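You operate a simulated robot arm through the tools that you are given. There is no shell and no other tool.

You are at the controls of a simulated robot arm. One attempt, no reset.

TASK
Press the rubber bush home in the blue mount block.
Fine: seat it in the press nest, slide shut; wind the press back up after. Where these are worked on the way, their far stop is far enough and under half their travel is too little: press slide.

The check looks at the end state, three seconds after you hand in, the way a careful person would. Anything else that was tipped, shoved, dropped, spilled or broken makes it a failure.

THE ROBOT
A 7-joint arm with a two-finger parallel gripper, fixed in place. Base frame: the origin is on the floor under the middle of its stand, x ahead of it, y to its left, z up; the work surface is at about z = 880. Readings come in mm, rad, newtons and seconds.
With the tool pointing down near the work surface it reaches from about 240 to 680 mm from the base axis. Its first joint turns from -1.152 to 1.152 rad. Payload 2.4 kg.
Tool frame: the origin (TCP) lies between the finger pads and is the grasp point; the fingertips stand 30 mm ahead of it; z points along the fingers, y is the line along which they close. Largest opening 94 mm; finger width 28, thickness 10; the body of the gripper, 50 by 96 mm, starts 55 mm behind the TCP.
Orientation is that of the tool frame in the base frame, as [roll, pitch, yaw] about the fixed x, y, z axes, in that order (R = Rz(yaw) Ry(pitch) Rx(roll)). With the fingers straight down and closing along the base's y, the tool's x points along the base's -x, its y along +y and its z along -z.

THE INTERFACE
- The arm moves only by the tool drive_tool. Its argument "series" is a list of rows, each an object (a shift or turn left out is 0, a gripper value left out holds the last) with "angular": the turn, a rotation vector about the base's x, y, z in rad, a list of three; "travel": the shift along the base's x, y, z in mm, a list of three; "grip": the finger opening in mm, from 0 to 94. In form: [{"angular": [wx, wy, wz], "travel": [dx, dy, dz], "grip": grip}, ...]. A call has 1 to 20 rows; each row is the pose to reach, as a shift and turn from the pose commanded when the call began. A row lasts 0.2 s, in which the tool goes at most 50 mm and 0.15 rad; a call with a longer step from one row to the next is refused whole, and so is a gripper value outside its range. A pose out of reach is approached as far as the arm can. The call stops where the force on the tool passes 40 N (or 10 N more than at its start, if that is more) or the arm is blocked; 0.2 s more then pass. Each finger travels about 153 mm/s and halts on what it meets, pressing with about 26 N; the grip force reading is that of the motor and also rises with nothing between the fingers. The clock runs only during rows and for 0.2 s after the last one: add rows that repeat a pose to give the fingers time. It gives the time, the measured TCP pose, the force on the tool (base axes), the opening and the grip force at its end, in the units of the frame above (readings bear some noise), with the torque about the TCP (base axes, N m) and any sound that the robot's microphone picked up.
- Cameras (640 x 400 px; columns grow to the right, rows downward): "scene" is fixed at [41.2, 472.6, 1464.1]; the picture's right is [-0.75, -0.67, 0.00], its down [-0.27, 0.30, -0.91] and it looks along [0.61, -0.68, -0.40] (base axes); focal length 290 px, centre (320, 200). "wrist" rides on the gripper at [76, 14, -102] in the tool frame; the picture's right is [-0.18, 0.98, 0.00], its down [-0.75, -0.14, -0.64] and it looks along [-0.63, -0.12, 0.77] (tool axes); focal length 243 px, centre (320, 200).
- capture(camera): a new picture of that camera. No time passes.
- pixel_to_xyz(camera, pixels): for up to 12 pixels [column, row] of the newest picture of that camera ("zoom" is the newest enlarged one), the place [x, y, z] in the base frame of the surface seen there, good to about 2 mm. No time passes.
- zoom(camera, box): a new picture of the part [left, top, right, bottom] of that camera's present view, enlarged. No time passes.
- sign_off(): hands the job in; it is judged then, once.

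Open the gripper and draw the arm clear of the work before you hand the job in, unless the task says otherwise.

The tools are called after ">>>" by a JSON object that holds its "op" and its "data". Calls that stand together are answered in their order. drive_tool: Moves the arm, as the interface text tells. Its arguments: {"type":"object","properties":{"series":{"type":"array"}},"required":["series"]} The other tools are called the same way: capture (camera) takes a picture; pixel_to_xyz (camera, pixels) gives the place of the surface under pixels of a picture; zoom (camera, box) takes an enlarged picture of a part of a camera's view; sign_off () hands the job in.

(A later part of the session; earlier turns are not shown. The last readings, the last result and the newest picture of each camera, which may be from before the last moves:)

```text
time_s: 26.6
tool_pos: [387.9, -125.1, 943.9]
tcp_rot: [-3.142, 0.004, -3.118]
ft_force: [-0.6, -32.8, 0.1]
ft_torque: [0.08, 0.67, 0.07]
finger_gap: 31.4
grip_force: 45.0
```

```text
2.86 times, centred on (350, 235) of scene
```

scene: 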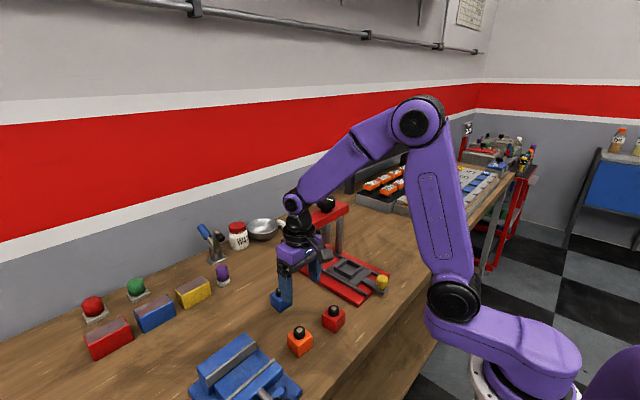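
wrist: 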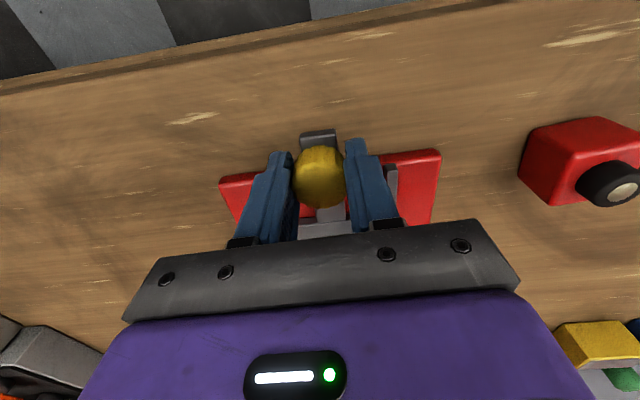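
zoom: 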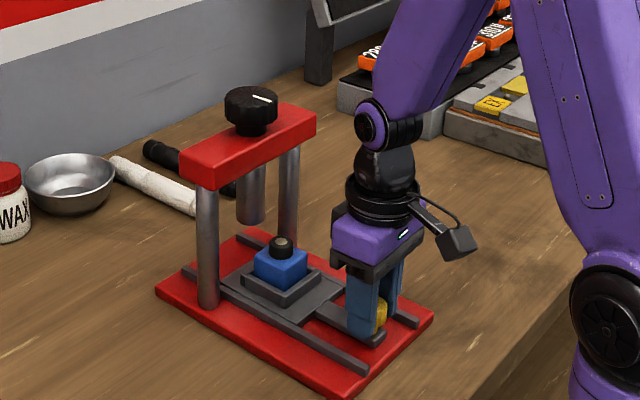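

Side force is -33 N again, so the axis is nearer to pure x. I'll relax toward -y by 2 mm and re-read.

>>> {"op": "drive_tool", "data": {"series": [{"travel": [0, -1, 0]}, {"travel": [0, -2, 0]}, {"travel": [0, -2, 0]}]}}

```text
time_s: 27.4
tool_pos: [389.1, -124.8, 942.8]
tcp_rot: [-3.141, 0.003, -3.114]
ft_force: [-0.2, -17.3, 32.6]
ft_torque: [0.06, -0.04, -0.01]
finger_gap: 31.6
grip_force: 45.0
```

Stresses from the rigid grip keep building, so I'll let go and instead push the knob from the front with closed fingers. First release, rise, and move back in front of the knob.

>>> {"op": "drive_tool", "data": {"series": [{"travel": [0, 0, 0], "grip": 60}, {"travel": [0, 0, 0], "grip": 60}, {"travel": [0, 0, 35]}, {"travel": [0, 0, 60]}, {"travel": [-38, 0, 60], "grip": 0}, {"travel": [-40, 0, 60], "grip": 0}, {"travel": [-40, 0, 60], "grip": 0}]}}

>>> {"op": "capture", "data": {"camera": "wrist"}}

>>> {"op": "zoom", "data": {"camera": "scene", "box": [285, 165, 415, 305]}}

```text
time_s: 29.0
tool_pos: [346.2, -126.1, 1004.3]
tcp_rot: [3.141, 0.0, -3.114]
ft_force: [-0.2, 0.3, 0.5]
ft_torque: [0.01, -0.01, 0.01]
finger_gap: 0.1
grip_force: 26.1
```

```text
taken
```

wrist: 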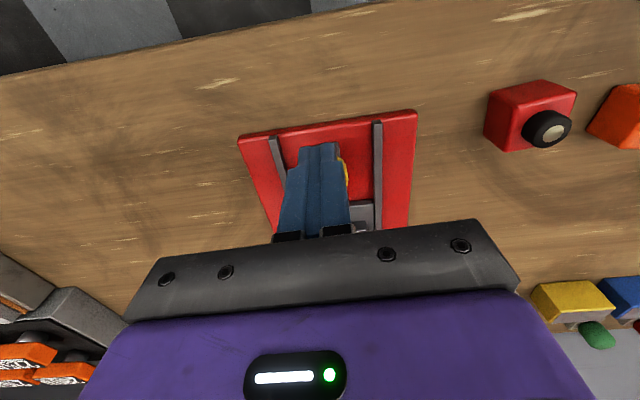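

```text
2.86 times, centred on (350, 235) of scene
```

zoom: 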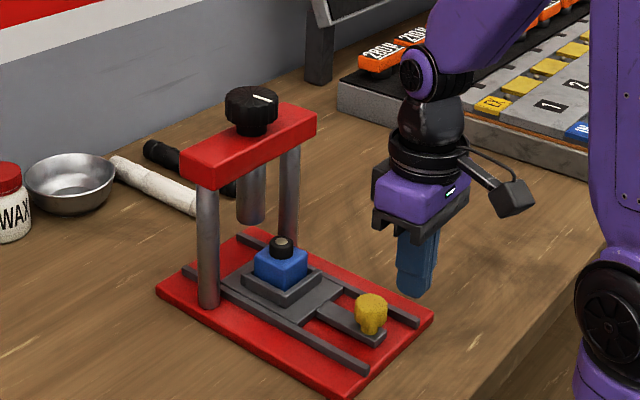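

The knob is at zoom pixel (370,308). I'll measure it in the scene zoom before coming down in front of it.

>>> {"op": "pixel_to_xyz", "data": {"camera": "zoom", "pixels": [[370, 297], [357, 305], [386, 305], [370, 310], [378, 340], [384, 337], [415, 280], [405, 292]]}}

```text
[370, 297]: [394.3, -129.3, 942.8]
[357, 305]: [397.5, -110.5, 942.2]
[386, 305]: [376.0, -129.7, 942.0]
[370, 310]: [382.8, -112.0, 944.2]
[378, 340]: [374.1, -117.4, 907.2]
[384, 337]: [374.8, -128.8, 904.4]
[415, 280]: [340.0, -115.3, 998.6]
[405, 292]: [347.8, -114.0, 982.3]
```

Knob front edge is at x≈375; closed finger front face would be at ≈361. I descend to tips z≈915 and push +x slowly.

>>> {"op": "drive_tool", "data": {"series": [{"travel": [0, 0.6, -30], "grip": 0}, {"travel": [0, 0.6, -57]}, {"travel": [4, 0.6, -57]}, {"travel": [8, 0.6, -57]}, {"travel": [12, 0.6, -57]}, {"travel": [17, 0.6, -57]}, {"travel": [22, 0.6, -57]}, {"travel": [27, 0.6, -57]}, {"travel": [32, 0.6, -57]}, {"travel": [37, 0.6, -57]}, {"travel": [42, 0.6, -57]}]}}

>>> {"op": "zoom", "data": {"camera": "scene", "box": [285, 165, 415, 305]}}

>>> {"op": "capture", "data": {"camera": "wrist"}}

```text
time_s: 31.4
tool_pos: [387.7, -123.5, 946.4]
tcp_rot: [3.142, -0.001, -3.114]
ft_force: [-0.8, 0.5, -0.2]
ft_torque: [0.02, 0.01, 0.02]
finger_gap: 0.1
grip_force: 25.9
```

```text
2.86 times, centred on (350, 235) of scene
```

zoom: 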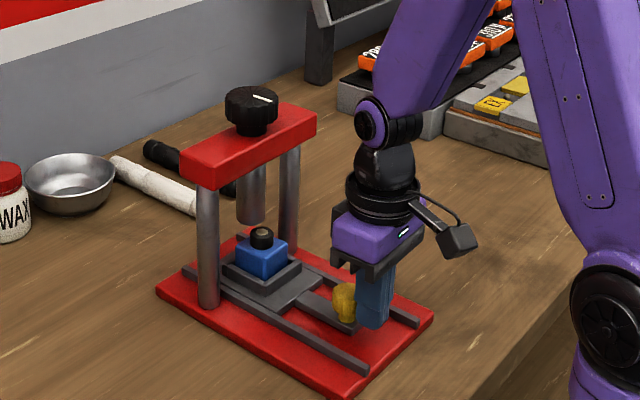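

```text
taken
```

wrist: 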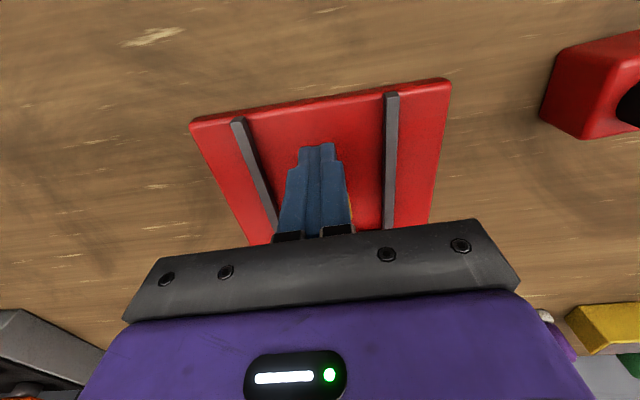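

The slide is moving freely with almost no force. I keep pushing slowly until the closed stop is felt.

>>> {"op": "drive_tool", "data": {"series": [{"travel": [4, 0.1, 0]}, {"travel": [8, 0.1, 0]}, {"travel": [11, 0.2, 0]}, {"travel": [13, 0.2, 0]}, {"travel": [15, 0.2, 0]}, {"travel": [17, 0.2, 0]}, {"travel": [19, 0.2, 0]}, {"travel": [21, 0.2, 0]}, {"travel": [22, 0.2, 0]}, {"travel": [23, 0.2, 0]}]}}

>>> {"op": "zoom", "data": {"camera": "scene", "box": [285, 165, 415, 305]}}

```text
time_s: 33.5
tool_pos: [405.2, -124.4, 946.0]
tcp_rot: [3.136, -0.018, -3.115]
ft_force: [-9.0, -0.3, 15.0]
ft_torque: [-0.03, -0.17, 0.0]
finger_gap: 0.1
grip_force: 25.9
stopped in row 10: the force on the tool passed its limit at 41 N (the readings are from after the stop); the commanded pose is now the measured one
```

```text
2.86 times, centred on (350, 235) of scene
```

zoom: 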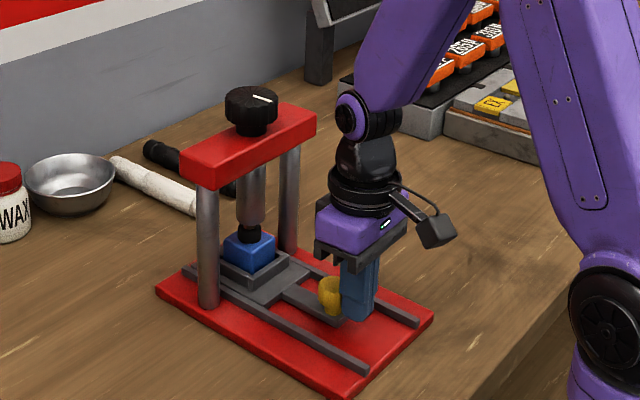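

The closed stop was felt at TCP x≈405, as expected for the original position. I back off, rise clear, trim the tilt, and check the slide and bush alignment.

>>> {"op": "drive_tool", "data": {"series": [{"travel": [-6, 0, 0]}, {"travel": [-15, 0, 0]}, {"travel": [-25, 0, 20]}, {"travel": [-35, 0, 60], "angular": [-0.005, -0.018, 0]}, {"travel": [-45, 0, 105], "angular": [-0.005, -0.018, 0]}, {"travel": [-50, 0, 150], "angular": [-0.005, -0.018, 0]}, {"travel": [-50, 0, 195], "angular": [-0.005, -0.018, 0], "grip": 94}, {"travel": [-50, 0, 240], "angular": [-0.005, -0.018, 0], "grip": 94}, {"travel": [-50, 0, 280], "angular": [-0.005, -0.018, 0], "grip": 94}, {"travel": [-50, 0, 280], "angular": [-0.005, -0.018, 0], "grip": 94}]}}

>>> {"op": "capture", "data": {"camera": "wrist"}}

>>> {"op": "zoom", "data": {"camera": "scene", "box": [285, 185, 395, 305]}}

```text
time_s: 35.7
tool_pos: [354.9, -123.0, 1226.9]
tcp_rot: [-3.141, 0.002, -3.115]
ft_force: [-0.1, -0.6, 0.2]
ft_torque: [-0.01, 0.01, 0.01]
finger_gap: 94.0
grip_force: 0.1
```

```text
taken
```

wrist: 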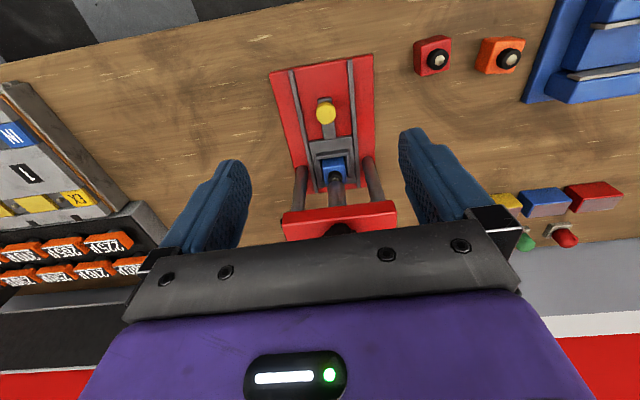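

```text
3.33 times, centred on (340, 245) of scene
```

zoom: 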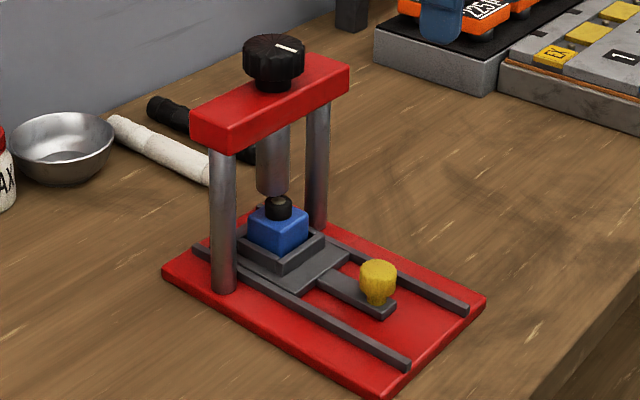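

Compared with the first picture, the yellow knob is now at zoom (378,275) rather than (370,270), so the slide may be some mm short of shut. I'll measure.

>>> {"op": "pixel_to_xyz", "data": {"camera": "zoom", "pixels": [[378, 267], [388, 318], [396, 303], [345, 262], [300, 287], [278, 198], [278, 212], [272, 192], [270, 180], [277, 270], [325, 240], [265, 190]]}}

>>> {"op": "zoom", "data": {"camera": "scene", "box": [310, 220, 350, 270]}}

>>> {"op": "zoom", "data": {"camera": "wrist", "box": [260, 80, 400, 240]}}

```text
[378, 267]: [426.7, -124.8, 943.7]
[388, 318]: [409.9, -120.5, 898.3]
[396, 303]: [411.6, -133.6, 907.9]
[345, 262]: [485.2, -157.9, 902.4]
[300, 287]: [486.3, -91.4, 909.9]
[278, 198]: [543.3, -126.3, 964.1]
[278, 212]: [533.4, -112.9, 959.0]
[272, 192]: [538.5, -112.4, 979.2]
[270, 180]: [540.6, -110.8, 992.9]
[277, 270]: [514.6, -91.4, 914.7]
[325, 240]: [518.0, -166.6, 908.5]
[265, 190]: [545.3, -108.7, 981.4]
```

```text
8.00 times, centred on (330, 245) of scene
```

zoom: 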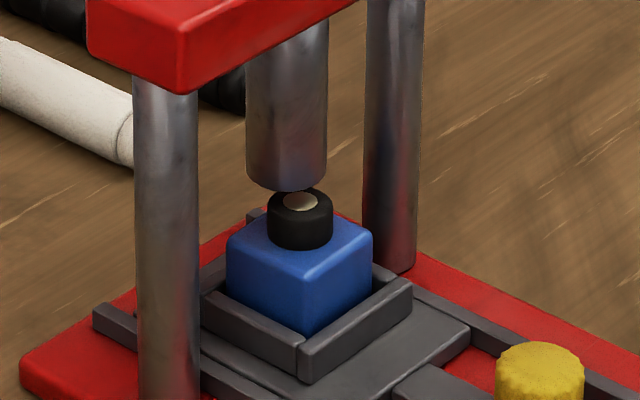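

```text
2.50 times, centred on (330, 160) of wrist
```

zoom: 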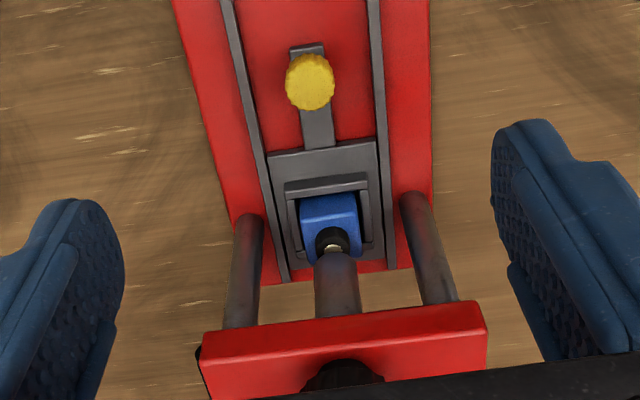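

The slide plate's front edge is at x≈486 versus ≈495 at the start, so it is about 8–9 mm short of shut. I'll check the gap between ram bottom and bush top to see what blocked it.

>>> {"op": "zoom", "data": {"camera": "scene", "box": [318, 225, 346, 250]}}

```text
16.00 times, centred on (332, 238) of scene
```

zoom: 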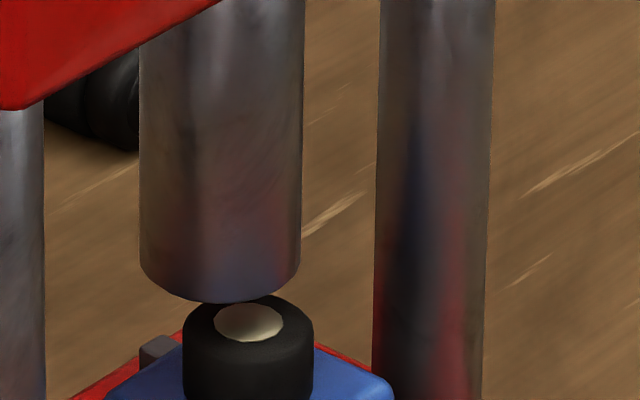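

>>> {"op": "pixel_to_xyz", "data": {"camera": "zoom", "pixels": [[220, 295], [150, 260], [290, 260], [220, 280], [250, 310], [250, 322], [225, 322], [275, 322], [250, 338], [190, 330], [308, 330], [250, 300]]}}

>>> {"op": "pixel_to_xyz", "data": {"camera": "wrist", "pixels": [[331, 178], [335, 183], [335, 190], [326, 113], [326, 104], [326, 122], [324, 148], [336, 160]]}}

```text
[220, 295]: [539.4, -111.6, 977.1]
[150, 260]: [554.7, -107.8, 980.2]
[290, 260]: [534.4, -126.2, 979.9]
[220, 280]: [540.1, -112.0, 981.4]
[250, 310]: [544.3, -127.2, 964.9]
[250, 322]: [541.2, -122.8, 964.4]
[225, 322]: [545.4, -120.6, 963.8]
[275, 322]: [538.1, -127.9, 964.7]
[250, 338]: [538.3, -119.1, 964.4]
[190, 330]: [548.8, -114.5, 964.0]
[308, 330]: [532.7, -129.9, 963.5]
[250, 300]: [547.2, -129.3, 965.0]
```

```text
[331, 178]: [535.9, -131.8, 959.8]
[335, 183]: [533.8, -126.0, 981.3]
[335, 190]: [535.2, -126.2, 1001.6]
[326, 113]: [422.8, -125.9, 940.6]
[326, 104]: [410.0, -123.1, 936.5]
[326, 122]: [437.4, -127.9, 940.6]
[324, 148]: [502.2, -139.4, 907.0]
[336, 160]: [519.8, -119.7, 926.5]
```

The bush (centre ≈541,-123) clears the ram (bottom z≈977) but sits 8 mm short of the ram axis (≈549). I'll view the same box as right after the push to see if the slide rebounded when I backed off.

>>> {"op": "zoom", "data": {"camera": "scene", "box": [285, 165, 415, 305]}}

```text
2.86 times, centred on (350, 235) of scene
```

zoom: 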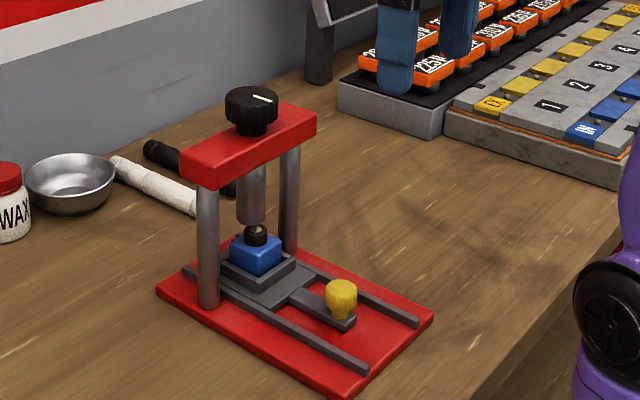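

The block was at (248,248) right after the push and is at (256,253) now: the slide reached the stop and then rebounded ~8 mm when I drew back quickly. I'll push again gently, then stop at light force and withdraw very slowly.

>>> {"op": "drive_tool", "data": {"series": [{"travel": [0, 0.9, -45], "grip": 0}, {"travel": [0, 0.9, -90], "grip": 0}, {"travel": [0, 0.9, -135]}, {"travel": [0, 0.9, -180]}, {"travel": [5, 0.9, -225]}, {"travel": [15, 0.9, -255]}, {"travel": [25, 0.9, -281]}, {"travel": [30, 0.9, -281]}, {"travel": [34, 0.9, -281]}, {"travel": [38, 0.9, -281]}, {"travel": [42, 0.9, -281]}, {"travel": [44, 0.9, -281]}, {"travel": [46, 0.9, -281]}, {"travel": [47, 0.9, -281]}, {"travel": [48, 0.9, -281]}, {"travel": [48, 0.9, -281]}]}}

>>> {"op": "zoom", "data": {"camera": "scene", "box": [285, 165, 415, 305]}}

```text
time_s: 39.1
tool_pos: [403.9, -123.2, 943.8]
tcp_rot: [-3.14, 0.001, -3.116]
ft_force: [-1.2, -0.4, 1.0]
ft_torque: [-0.01, 0.06, 0.03]
finger_gap: 0.0
grip_force: 26.4
```

```text
2.86 times, centred on (350, 235) of scene
```

zoom: 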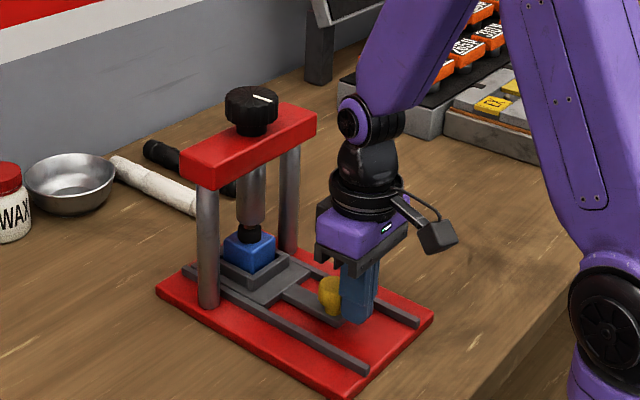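

The slide is nearly shut with almost no force. I creep forward 0.5 mm at a time to just touch the stop.

>>> {"op": "drive_tool", "data": {"series": [{"travel": [0.5, 0, 0]}, {"travel": [1.0, 0, 0]}, {"travel": [1.5, 0, 0]}, {"travel": [2.0, 0, 0]}, {"travel": [2.0, 0, 0]}]}}

```text
time_s: 40.3
tool_pos: [406.7, -123.1, 944.1]
tcp_rot: [3.14, -0.002, -3.118]
ft_force: [-19.0, 2.0, 5.3]
ft_torque: [0.13, 0.04, 0.01]
finger_gap: 0.2
grip_force: 26.2
```

The stop is touched (-19 N). Now I ease back at 0.3 mm per row so the slide does not rebound.

>>> {"op": "drive_tool", "data": {"series": [{"travel": [-0.3, 0, 0]}, {"travel": [-0.6, 0, 0]}, {"travel": [-0.9, 0, 0]}, {"travel": [-1.2, 0, 0]}, {"travel": [-1.5, 0, 0]}, {"travel": [-1.8, 0, 0]}, {"travel": [-1.8, 0, 0]}, {"travel": [-1.8, 0, 0]}]}}

>>> {"op": "zoom", "data": {"camera": "scene", "box": [310, 220, 350, 270]}}

```text
time_s: 42.1
tool_pos: [404.4, -123.5, 943.7]
tcp_rot: [-3.14, 0.004, -3.116]
ft_force: [-4.3, 2.1, -0.5]
ft_torque: [0.05, 0.17, 0.01]
finger_gap: 0.0
grip_force: 25.8
```

```text
8.00 times, centred on (330, 245) of scene
```

zoom: 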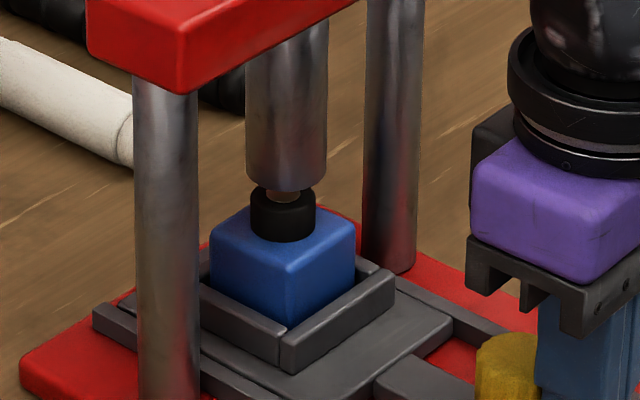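

The bush is now right under the ram (both at column ≈284). I continue easing back in small steps and check whether the slide stays.

>>> {"op": "drive_tool", "data": {"series": [{"travel": [-0.3, 0, 0]}, {"travel": [-0.6, 0, 0]}, {"travel": [-0.9, 0, 0]}, {"travel": [-1.3, 0, 0]}, {"travel": [-1.7, 0, 0]}, {"travel": [-2.2, 0, 0]}, {"travel": [-3, 0, 0]}, {"travel": [-4, 0, 0]}, {"travel": [-6, 0, 0]}, {"travel": [-9, 0, 0]}, {"travel": [-13, 0, 0]}]}}

>>> {"op": "zoom", "data": {"camera": "scene", "box": [310, 220, 350, 270]}}

```text
time_s: 44.5
tool_pos: [390.6, -122.7, 945.2]
tcp_rot: [3.142, 0.002, -3.117]
ft_force: [0.9, -0.6, 0.8]
ft_torque: [-0.03, 0.0, 0.02]
finger_gap: 0.2
grip_force: 26.0
```

```text
8.00 times, centred on (330, 245) of scene
```

zoom: 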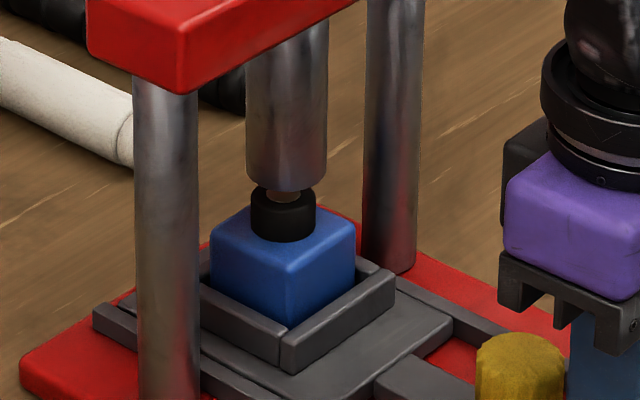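

The slide stays shut. Now I rise and move to a viewpoint where the wrist camera looks down at the black press knob, with the gripper opened fully.

>>> {"op": "drive_tool", "data": {"series": [{"travel": [-15, 0, 20], "grip": 0}, {"travel": [-25, 0, 60], "grip": 0}, {"travel": [-25, 0, 105]}, {"travel": [-25, 0, 150], "grip": 94}, {"travel": [-25, 0, 195], "grip": 94}, {"travel": [-25, 0, 240], "grip": 94}, {"travel": [-10, 5, 280]}, {"travel": [25, 12, 290]}, {"travel": [60, 20, 290]}, {"travel": [60, 20, 290]}]}}

>>> {"op": "capture", "data": {"camera": "wrist"}}

>>> {"op": "capture", "data": {"camera": "scene"}}

```text
time_s: 46.7
tool_pos: [451.9, -101.2, 1234.7]
tcp_rot: [3.141, 0.002, -3.117]
ft_force: [0.6, -0.6, 0.4]
ft_torque: [-0.03, -0.03, -0.02]
finger_gap: 94.4
grip_force: 0.1
```

```text
taken
```

wrist: 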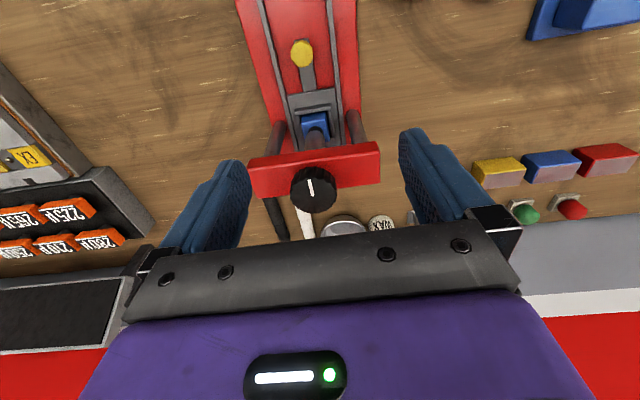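

```text
taken
```

scene: 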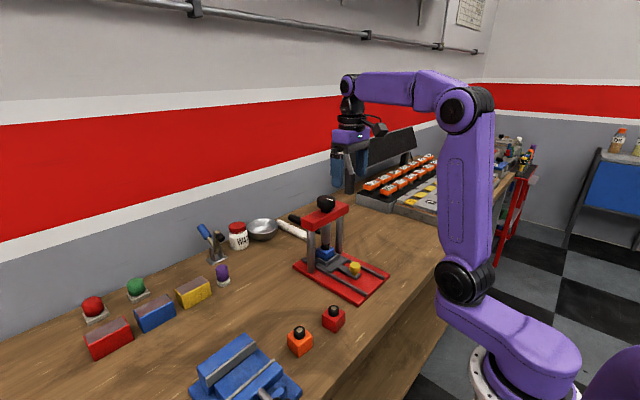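

The press knob is at wrist pixel (313,190). I'll zoom in on it and measure its edges, height and the bridge top.

>>> {"op": "zoom", "data": {"camera": "wrist", "box": [240, 130, 390, 220]}}

>>> {"op": "zoom", "data": {"camera": "scene", "box": [295, 185, 355, 230]}}

```text
4.27 times, centred on (315, 175) of wrist
```

zoom: 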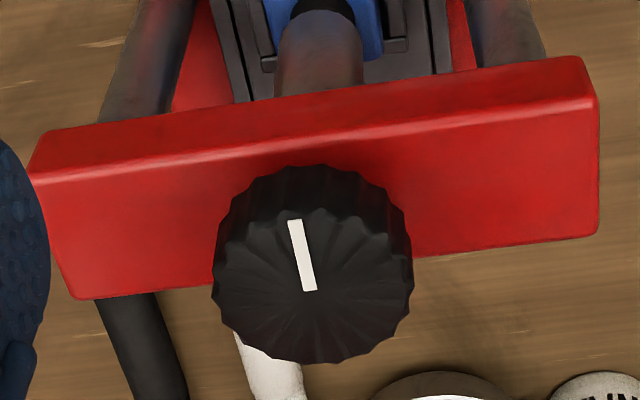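

```text
8.89 times, centred on (325, 208) of scene
```

zoom: 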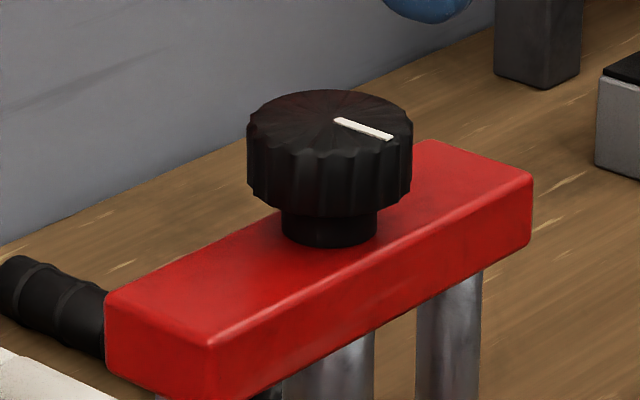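

>>> {"op": "pixel_to_xyz", "data": {"camera": "zoom", "pixels": [[250, 120], [408, 125], [330, 95], [330, 145], [335, 118], [388, 136], [330, 205], [330, 240], [330, 215], [255, 180], [405, 185], [430, 150]]}}

>>> {"op": "pixel_to_xyz", "data": {"camera": "wrist", "pixels": [[311, 184], [314, 197], [313, 190], [292, 195], [335, 192], [315, 213], [313, 179], [313, 172], [252, 178], [378, 150], [378, 180], [260, 198]]}}

```text
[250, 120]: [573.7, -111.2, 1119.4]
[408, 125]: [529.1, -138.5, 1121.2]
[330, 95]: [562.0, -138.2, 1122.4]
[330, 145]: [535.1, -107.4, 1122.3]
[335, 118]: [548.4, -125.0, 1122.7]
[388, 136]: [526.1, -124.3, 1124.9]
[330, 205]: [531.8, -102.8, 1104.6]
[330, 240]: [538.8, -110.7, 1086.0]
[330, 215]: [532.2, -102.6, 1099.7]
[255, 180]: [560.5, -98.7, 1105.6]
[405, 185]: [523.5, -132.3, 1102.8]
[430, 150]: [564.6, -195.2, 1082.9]
```

```text
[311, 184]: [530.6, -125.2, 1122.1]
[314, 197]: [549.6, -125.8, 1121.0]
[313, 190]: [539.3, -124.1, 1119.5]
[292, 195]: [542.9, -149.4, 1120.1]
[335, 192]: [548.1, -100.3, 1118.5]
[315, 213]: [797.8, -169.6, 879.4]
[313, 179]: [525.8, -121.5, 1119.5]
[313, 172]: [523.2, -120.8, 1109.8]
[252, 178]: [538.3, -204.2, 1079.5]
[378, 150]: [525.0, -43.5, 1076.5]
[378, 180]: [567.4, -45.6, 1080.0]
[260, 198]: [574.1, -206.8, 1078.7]
```

Knob centre ≈(548.5,-124), radius ≈24, z from 1099 to 1122, bridge top 1083. I'll move above it (z 1180) and pre-turn the wrist counter-clockwise to have a long clockwise stroke.

>>> {"op": "drive_tool", "data": {"series": [{"travel": [40, -8, 0], "angular": [0, 0, 0.14], "grip": 94}, {"travel": [80, -16, 0], "angular": [0, 0, 0.28]}, {"travel": [98, -20.5, -15], "angular": [0, 0, 0.42]}, {"travel": [98, -20.5, -35], "angular": [0, 0, 0.56]}, {"travel": [98, -20.5, -55], "angular": [0, 0, 0.7]}, {"travel": [98, -20.5, -55], "angular": [0, 0, 0.84]}, {"travel": [98, -20.5, -55], "angular": [0, 0, 0.98]}, {"travel": [98, -20.5, -55], "angular": [0, 0, 1.12]}, {"travel": [98, -20.5, -55], "angular": [0, 0, 1.26]}, {"travel": [98, -20.5, -55], "angular": [0, 0, 1.4]}, {"travel": [98, -20.5, -55], "angular": [0, 0, 1.4]}]}}

>>> {"op": "capture", "data": {"camera": "wrist"}}

>>> {"op": "capture", "data": {"camera": "scene"}}

```text
time_s: 49.1
tool_pos: [549.9, -122.1, 1180.0]
tcp_rot: [-3.14, 0.003, -1.714]
ft_force: [-0.6, -0.5, 0.1]
ft_torque: [0.0, -0.02, -0.02]
finger_gap: 94.0
grip_force: 0.0
```

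```text
taken
```

wrist: 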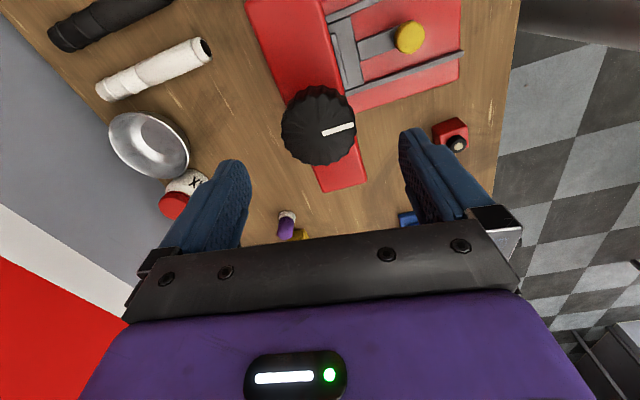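

```text
taken
```

scene: 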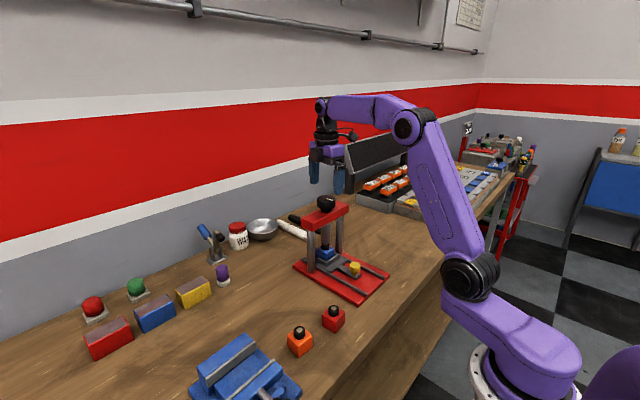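

The wrist turned fully to yaw -1.714. I'll measure the knob's outline from this new angle to confirm its centre before descending.

>>> {"op": "zoom", "data": {"camera": "wrist", "box": [260, 70, 380, 190]}}

```text
3.33 times, centred on (320, 130) of wrist
```

zoom: 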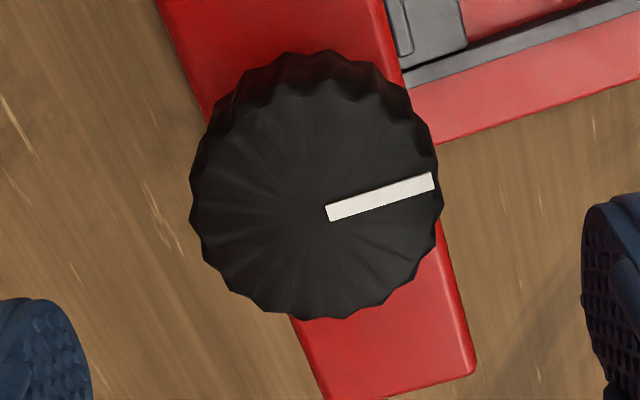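

>>> {"op": "pixel_to_xyz", "data": {"camera": "zoom", "pixels": [[313, 207], [330, 212], [430, 182], [196, 215], [436, 200], [310, 312], [310, 110], [310, 90], [313, 200]]}}

```text
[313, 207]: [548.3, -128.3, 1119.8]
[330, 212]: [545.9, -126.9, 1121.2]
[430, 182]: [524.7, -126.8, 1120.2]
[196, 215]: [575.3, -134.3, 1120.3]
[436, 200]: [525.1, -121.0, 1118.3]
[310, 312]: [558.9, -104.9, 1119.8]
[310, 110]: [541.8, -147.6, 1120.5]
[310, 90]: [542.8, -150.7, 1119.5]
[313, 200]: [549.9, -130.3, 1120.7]
```

Centre estimates vary from y -124 to -127, so I'll go down at y≈-125 and use the grip force to centre. With the present yaw the fingers close along x, so the x force tells the x error.

>>> {"op": "drive_tool", "data": {"series": [{"travel": [0.5, -1, -30], "grip": 94}, {"travel": [0.5, -1, -55], "grip": 80}, {"travel": [0.5, -1, -60], "grip": 70}, {"travel": [0.5, -1, -60], "grip": 60}, {"travel": [0.5, -1, -60], "grip": 40}, {"travel": [0.5, -1, -60], "grip": 40}, {"travel": [0.5, -1, -60], "grip": 40}]}}

>>> {"op": "capture", "data": {"camera": "wrist"}}

>>> {"op": "zoom", "data": {"camera": "scene", "box": [285, 140, 385, 240]}}

```text
time_s: 50.7
tool_pos: [550.4, -124.2, 1119.2]
tcp_rot: [3.141, 0.002, -1.718]
ft_force: [5.5, -3.6, -5.3]
ft_torque: [0.03, -0.2, -0.03]
finger_gap: 53.8
grip_force: 45.1
```

```text
taken
```

wrist: 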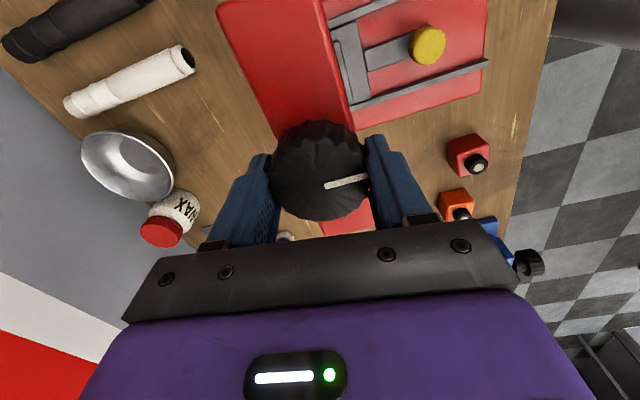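

```text
4.00 times, centred on (335, 190) of scene
```

zoom: 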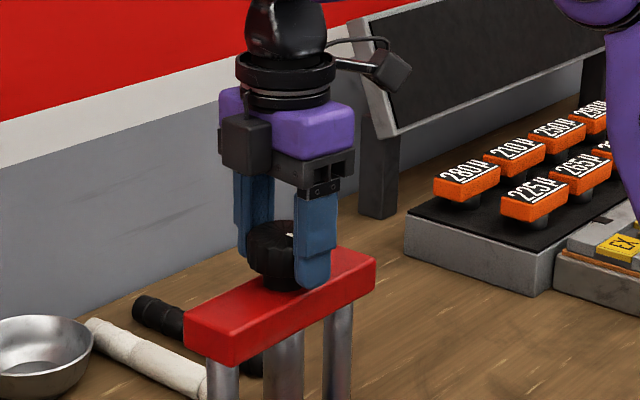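

The knob is gripped (gap 53.8) with small forces, so x is centred. I turn clockwise 0.56 rad and watch force, torque and the ram.

>>> {"op": "drive_tool", "data": {"series": [{"angular": [0, 0, -0.1]}, {"angular": [0, 0, -0.2]}, {"angular": [0, 0, -0.3]}, {"angular": [0, 0, -0.4]}, {"angular": [0, 0, -0.5]}, {"angular": [0, 0, -0.56]}]}}

>>> {"op": "zoom", "data": {"camera": "scene", "box": [318, 225, 346, 250]}}

>>> {"op": "capture", "data": {"camera": "wrist"}}

```text
time_s: 52.1
tool_pos: [550.5, -124.5, 1118.0]
tcp_rot: [3.14, 0.0, -2.279]
ft_force: [0.2, -10.1, -11.0]
ft_torque: [0.11, 0.04, -0.01]
finger_gap: 53.1
grip_force: 44.7
```

```text
16.00 times, centred on (332, 238) of scene
```

zoom: 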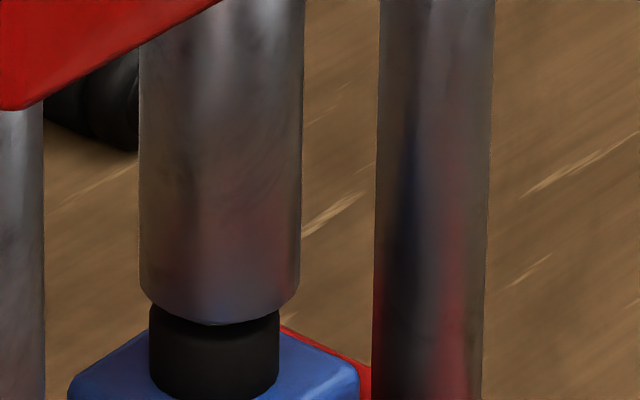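

```text
taken
```

wrist: 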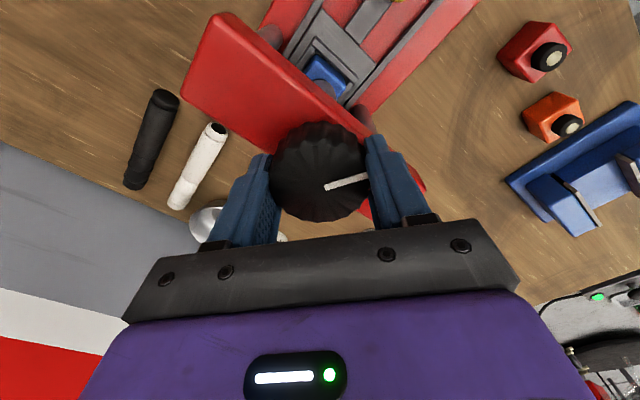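

Clockwise lowers the ram: its bottom edge went from row 302 to 325 in the 16x zoom (≈4.5 mm for 0.56 rad). I'll check whether the knob itself goes down too.

>>> {"op": "pixel_to_xyz", "data": {"camera": "wrist", "pixels": [[326, 187], [320, 180], [320, 205], [360, 180], [285, 190], [320, 140]]}}

>>> {"op": "pixel_to_xyz", "data": {"camera": "zoom", "pixels": [[220, 315], [160, 285], [285, 285], [215, 340], [250, 330], [170, 320]]}}

>>> {"op": "zoom", "data": {"camera": "scene", "box": [295, 175, 355, 225]}}

```text
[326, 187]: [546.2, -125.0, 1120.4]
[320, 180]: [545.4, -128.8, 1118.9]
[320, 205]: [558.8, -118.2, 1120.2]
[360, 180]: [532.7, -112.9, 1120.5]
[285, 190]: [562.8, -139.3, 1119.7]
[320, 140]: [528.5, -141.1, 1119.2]
```

```text
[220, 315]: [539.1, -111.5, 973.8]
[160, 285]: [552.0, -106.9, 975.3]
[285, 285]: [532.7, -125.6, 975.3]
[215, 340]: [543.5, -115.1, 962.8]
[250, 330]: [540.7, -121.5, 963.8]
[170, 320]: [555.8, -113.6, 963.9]
```

```text
8.00 times, centred on (325, 200) of scene
```

zoom: 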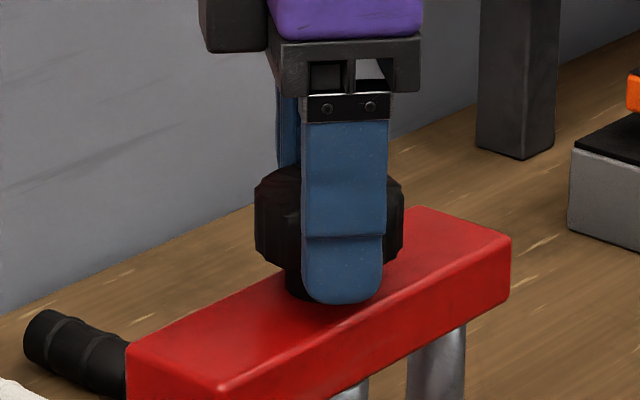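

The knob stays at z≈1120 while the ram descends, so only turning is needed. I continue clockwise another 0.8 rad.

>>> {"op": "drive_tool", "data": {"series": [{"angular": [0, 0, -0.1]}, {"angular": [0, 0, -0.2]}, {"angular": [0, 0, -0.3]}, {"angular": [0, 0, -0.4]}, {"angular": [0, 0, -0.5]}, {"angular": [0, 0, -0.6]}, {"angular": [0, 0, -0.7]}, {"angular": [0, 0, -0.8]}]}}

>>> {"op": "zoom", "data": {"camera": "scene", "box": [318, 225, 346, 250]}}

```text
time_s: 53.9
tool_pos: [550.3, -125.0, 1120.0]
tcp_rot: [3.141, 0.001, -3.078]
ft_force: [-2.9, -11.3, -23.1]
ft_torque: [-0.06, -1.07, 0.24]
finger_gap: 52.8
grip_force: 45.2
```

```text
16.00 times, centred on (332, 238) of scene
```

zoom: 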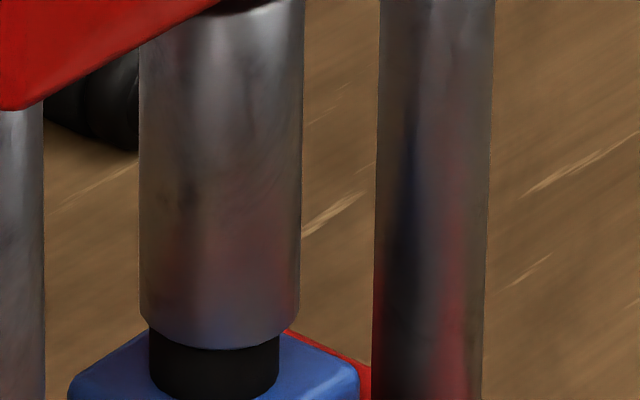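

The ram bottom is at row 349 now, near the bush. I check the knob mark relative to the fingers for slip, and the knob height.

>>> {"op": "capture", "data": {"camera": "wrist"}}

>>> {"op": "pixel_to_xyz", "data": {"camera": "zoom", "pixels": [[220, 338], [160, 315], [285, 315], [215, 365], [250, 360], [330, 375], [120, 380]]}}

>>> {"op": "zoom", "data": {"camera": "scene", "box": [295, 175, 355, 225]}}

```text
taken
```

wrist: 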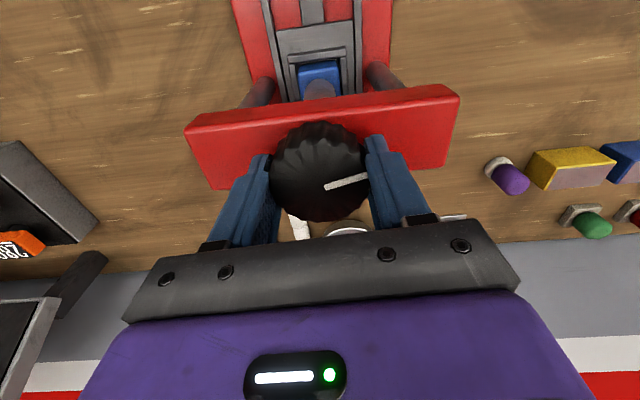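

```text
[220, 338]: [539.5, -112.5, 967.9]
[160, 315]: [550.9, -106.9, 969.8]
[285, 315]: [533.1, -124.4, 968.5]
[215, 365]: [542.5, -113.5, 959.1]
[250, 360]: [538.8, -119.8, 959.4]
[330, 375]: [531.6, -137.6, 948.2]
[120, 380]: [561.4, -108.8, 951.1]
```

```text
8.00 times, centred on (325, 200) of scene
```

zoom: 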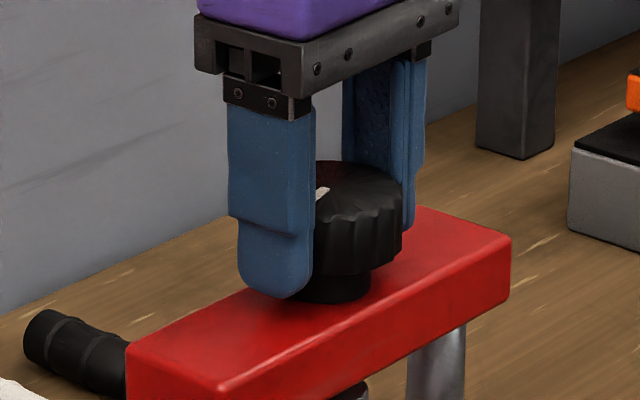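

No slip — the mark is in the same place relative to the fingers; ram bottom ≈968, bush top ≈964. Downward pull is -23 N, so I lower the tool 1 mm and continue clockwise 0.7 rad into the press.

>>> {"op": "drive_tool", "data": {"series": [{"travel": [0, 0, -1], "angular": [0, 0, -0.03]}, {"travel": [0, 0, -1], "angular": [0, 0, -0.1]}, {"travel": [0, 0, -1], "angular": [0, 0, -0.2]}, {"travel": [0, 0, -1], "angular": [0, 0, -0.3]}, {"travel": [0, 0, -1], "angular": [0, 0, -0.4]}, {"travel": [0, 0, -1], "angular": [0, 0, -0.5]}, {"travel": [0, 0, -1], "angular": [0, 0, -0.6]}, {"travel": [0, 0, -1], "angular": [0, 0, -0.7]}]}}

>>> {"op": "zoom", "data": {"camera": "scene", "box": [318, 225, 346, 250]}}

>>> {"op": "capture", "data": {"camera": "wrist"}}

```text
time_s: 55.7
tool_pos: [550.3, -125.4, 1120.2]
tcp_rot: [-3.14, 0.003, 2.501]
ft_force: [-4.0, -10.7, -5.4]
ft_torque: [-0.4, -1.13, 0.18]
finger_gap: 52.8
grip_force: 44.8
```

```text
16.00 times, centred on (332, 238) of scene
```

zoom: 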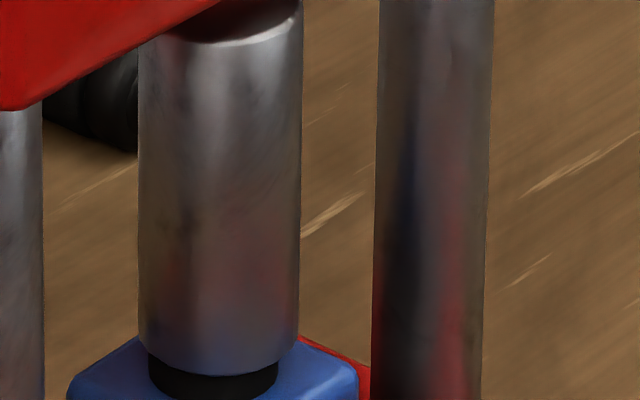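

```text
taken
```

wrist: 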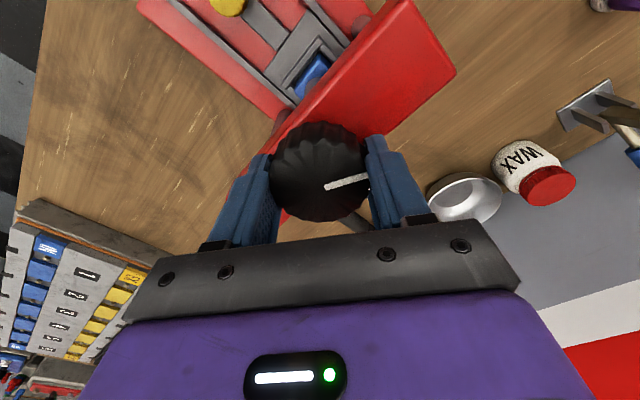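

The ram bottom edge is now at row 376 and there's still no slip. I continue clockwise another 0.8 rad.

>>> {"op": "drive_tool", "data": {"series": [{"angular": [0, 0, -0.1]}, {"angular": [0, 0, -0.2]}, {"angular": [0, 0, -0.3]}, {"angular": [0, 0, -0.4]}, {"angular": [0, 0, -0.5]}, {"angular": [0, 0, -0.6]}, {"angular": [0, 0, -0.7]}, {"angular": [0, 0, -0.8]}]}}

>>> {"op": "zoom", "data": {"camera": "scene", "box": [318, 230, 346, 255]}}

>>> {"op": "capture", "data": {"camera": "wrist"}}

```text
time_s: 57.5
tool_pos: [548.9, -125.7, 1119.7]
tcp_rot: [-3.141, 0.005, 1.706]
ft_force: [-2.5, -11.9, 8.6]
ft_torque: [0.01, -0.09, 0.92]
finger_gap: 52.7
grip_force: 45.4
```

```text
16.00 times, centred on (332, 242) of scene
```

zoom: 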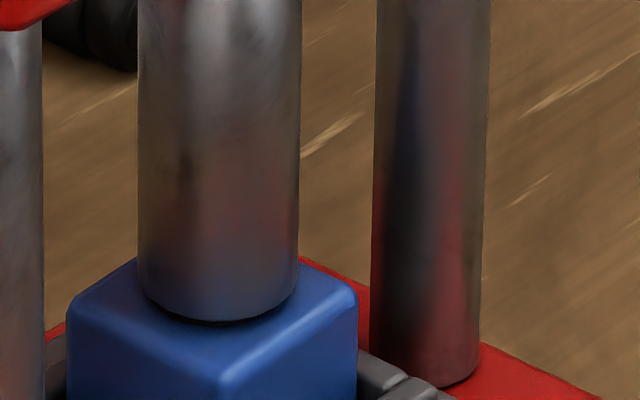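

```text
taken
```

wrist: 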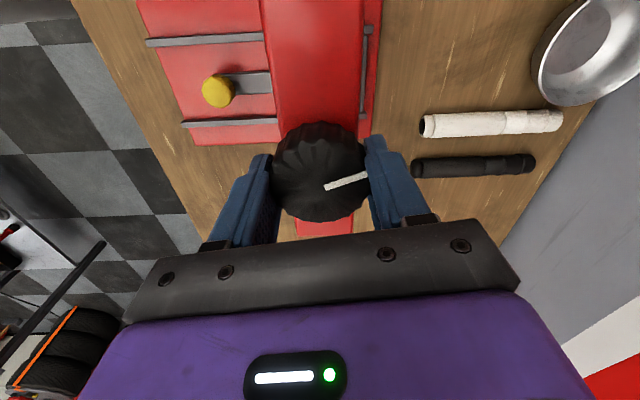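

The ram is almost down on the block top with only a thin dark sliver left, and torque is 0.92 N m. I turn a little more, in small steps, to bring the bush fully home.

>>> {"op": "drive_tool", "data": {"series": [{"angular": [0, 0, -0.05]}, {"angular": [0, 0, -0.1]}, {"angular": [0, 0, -0.15]}, {"angular": [0, 0, -0.2]}]}}

>>> {"op": "zoom", "data": {"camera": "scene", "box": [318, 230, 346, 255]}}

>>> {"op": "capture", "data": {"camera": "wrist"}}

```text
time_s: 58.5
tool_pos: [550.0, -124.2, 1117.9]
tcp_rot: [-3.141, 0.0, 1.502]
ft_force: [-3.4, -11.0, 6.0]
ft_torque: [0.16, 0.15, 0.19]
finger_gap: 53.2
grip_force: 35.0
```

```text
16.00 times, centred on (332, 242) of scene
```

zoom: 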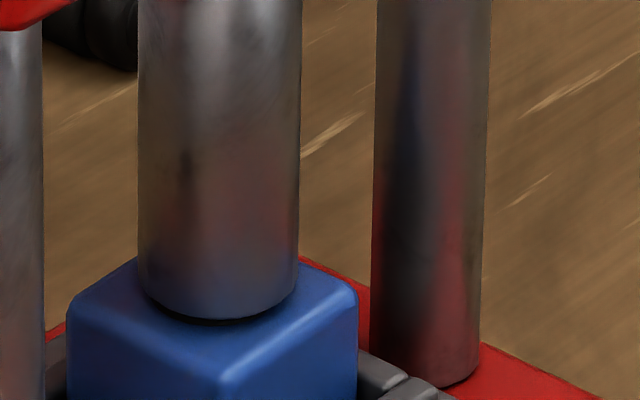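

```text
taken
```

wrist: 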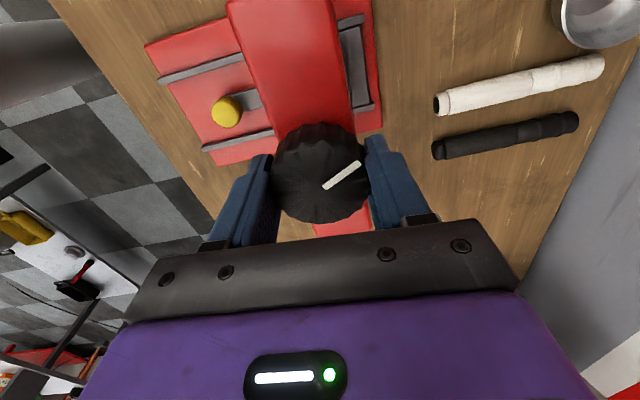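

The knob mark moved relative to the fingers, so the knob has stopped turning and the grip slipped: the ram is at its stop. I'll measure the ram bottom against the block top to see whether the bush is flush.

>>> {"op": "pixel_to_xyz", "data": {"camera": "zoom", "pixels": [[215, 312], [215, 318], [210, 321], [215, 328], [215, 340], [160, 290], [285, 285], [120, 300], [310, 300], [220, 375], [150, 305], [250, 318]]}}

>>> {"op": "zoom", "data": {"camera": "scene", "box": [326, 240, 340, 252]}}

```text
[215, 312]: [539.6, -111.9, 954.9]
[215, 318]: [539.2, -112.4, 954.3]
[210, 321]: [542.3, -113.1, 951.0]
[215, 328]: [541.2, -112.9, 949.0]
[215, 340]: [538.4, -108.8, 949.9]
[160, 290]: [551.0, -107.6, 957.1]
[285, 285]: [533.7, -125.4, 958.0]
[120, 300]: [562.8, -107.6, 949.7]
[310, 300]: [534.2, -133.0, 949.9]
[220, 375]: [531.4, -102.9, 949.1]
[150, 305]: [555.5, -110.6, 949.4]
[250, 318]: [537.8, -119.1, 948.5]
```

```text
16.00 times, centred on (333, 246) of scene
```

zoom: 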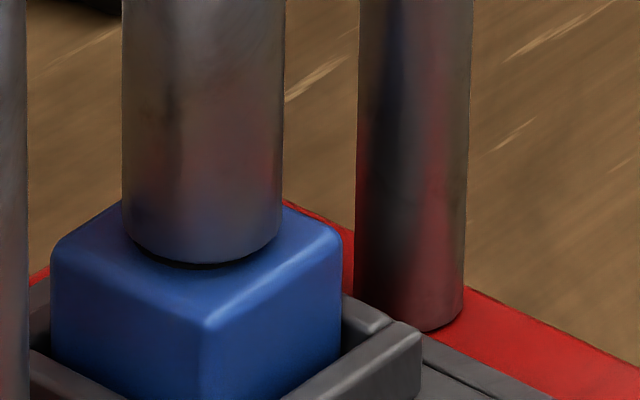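

Block top is z≈949.4 and the ram's lower edge seems about 2 mm above it, so the bush may not be fully home. I'll measure the knob mark's direction to know how much the knob has really turned.

>>> {"op": "zoom", "data": {"camera": "wrist", "box": [260, 110, 380, 230]}}

>>> {"op": "pixel_to_xyz", "data": {"camera": "wrist", "pixels": [[325, 187], [359, 164], [342, 175], [313, 183]]}}

```text
3.33 times, centred on (320, 170) of wrist
```

zoom: 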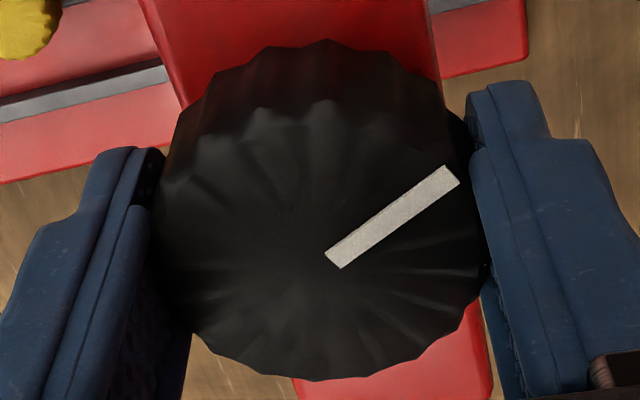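

```text
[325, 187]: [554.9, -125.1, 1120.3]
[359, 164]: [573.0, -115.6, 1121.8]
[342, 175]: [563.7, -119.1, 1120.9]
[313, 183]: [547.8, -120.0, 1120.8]
```

The knob has net turned about 2.6 rad and sprang back ~0.2 rad when the grip slipped, so something firm is resisting. I'll release, turn the hand back 1.0 rad, re-grip (shifting 0.8 mm to -y) and press again to see whether the ram goes lower.

>>> {"op": "drive_tool", "data": {"series": [{"grip": 70}, {"grip": 70}, {"travel": [0, -0.8, 0], "angular": [0, 0, 0.14], "grip": 70}, {"travel": [0, -0.8, 0], "angular": [0, 0, 0.28]}, {"travel": [0, -0.8, 0], "angular": [0, 0, 0.42]}, {"travel": [0, -0.8, 0], "angular": [0, 0, 0.56]}, {"travel": [0, -0.8, 0], "angular": [0, 0, 0.7]}, {"travel": [0, -0.8, 0], "angular": [0, 0, 0.84]}, {"travel": [0, -0.8, 0], "angular": [0, 0, 0.98]}, {"travel": [0, -0.8, 0], "angular": [0, 0, 1.0]}, {"travel": [0, -0.8, 0], "angular": [0, 0, 1.0], "grip": 30}, {"travel": [0, -0.8, 0], "angular": [0, 0, 1.0], "grip": 30}, {"travel": [0, -0.8, 0], "angular": [0, 0, 1.0], "grip": 30}]}}

>>> {"op": "capture", "data": {"camera": "wrist"}}

>>> {"op": "zoom", "data": {"camera": "scene", "box": [318, 230, 346, 255]}}

```text
time_s: 61.3
tool_pos: [550.5, -124.9, 1118.7]
tcp_rot: [-3.14, 0.001, 2.507]
ft_force: [-0.5, 2.8, -1.8]
ft_torque: [-0.01, -0.1, 0.04]
finger_gap: 54.2
grip_force: 44.7
```

```text
taken
```

wrist: 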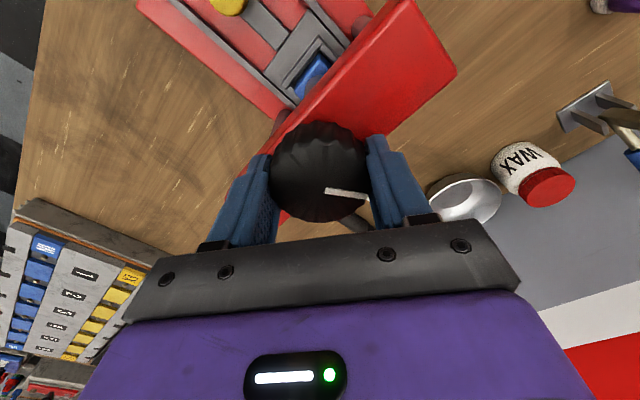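

```text
16.00 times, centred on (332, 242) of scene
```

zoom: 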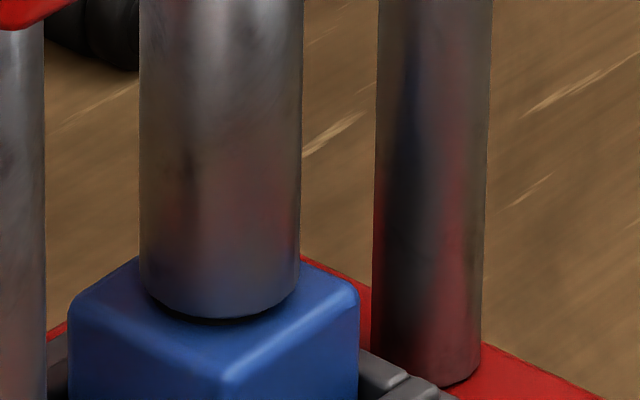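

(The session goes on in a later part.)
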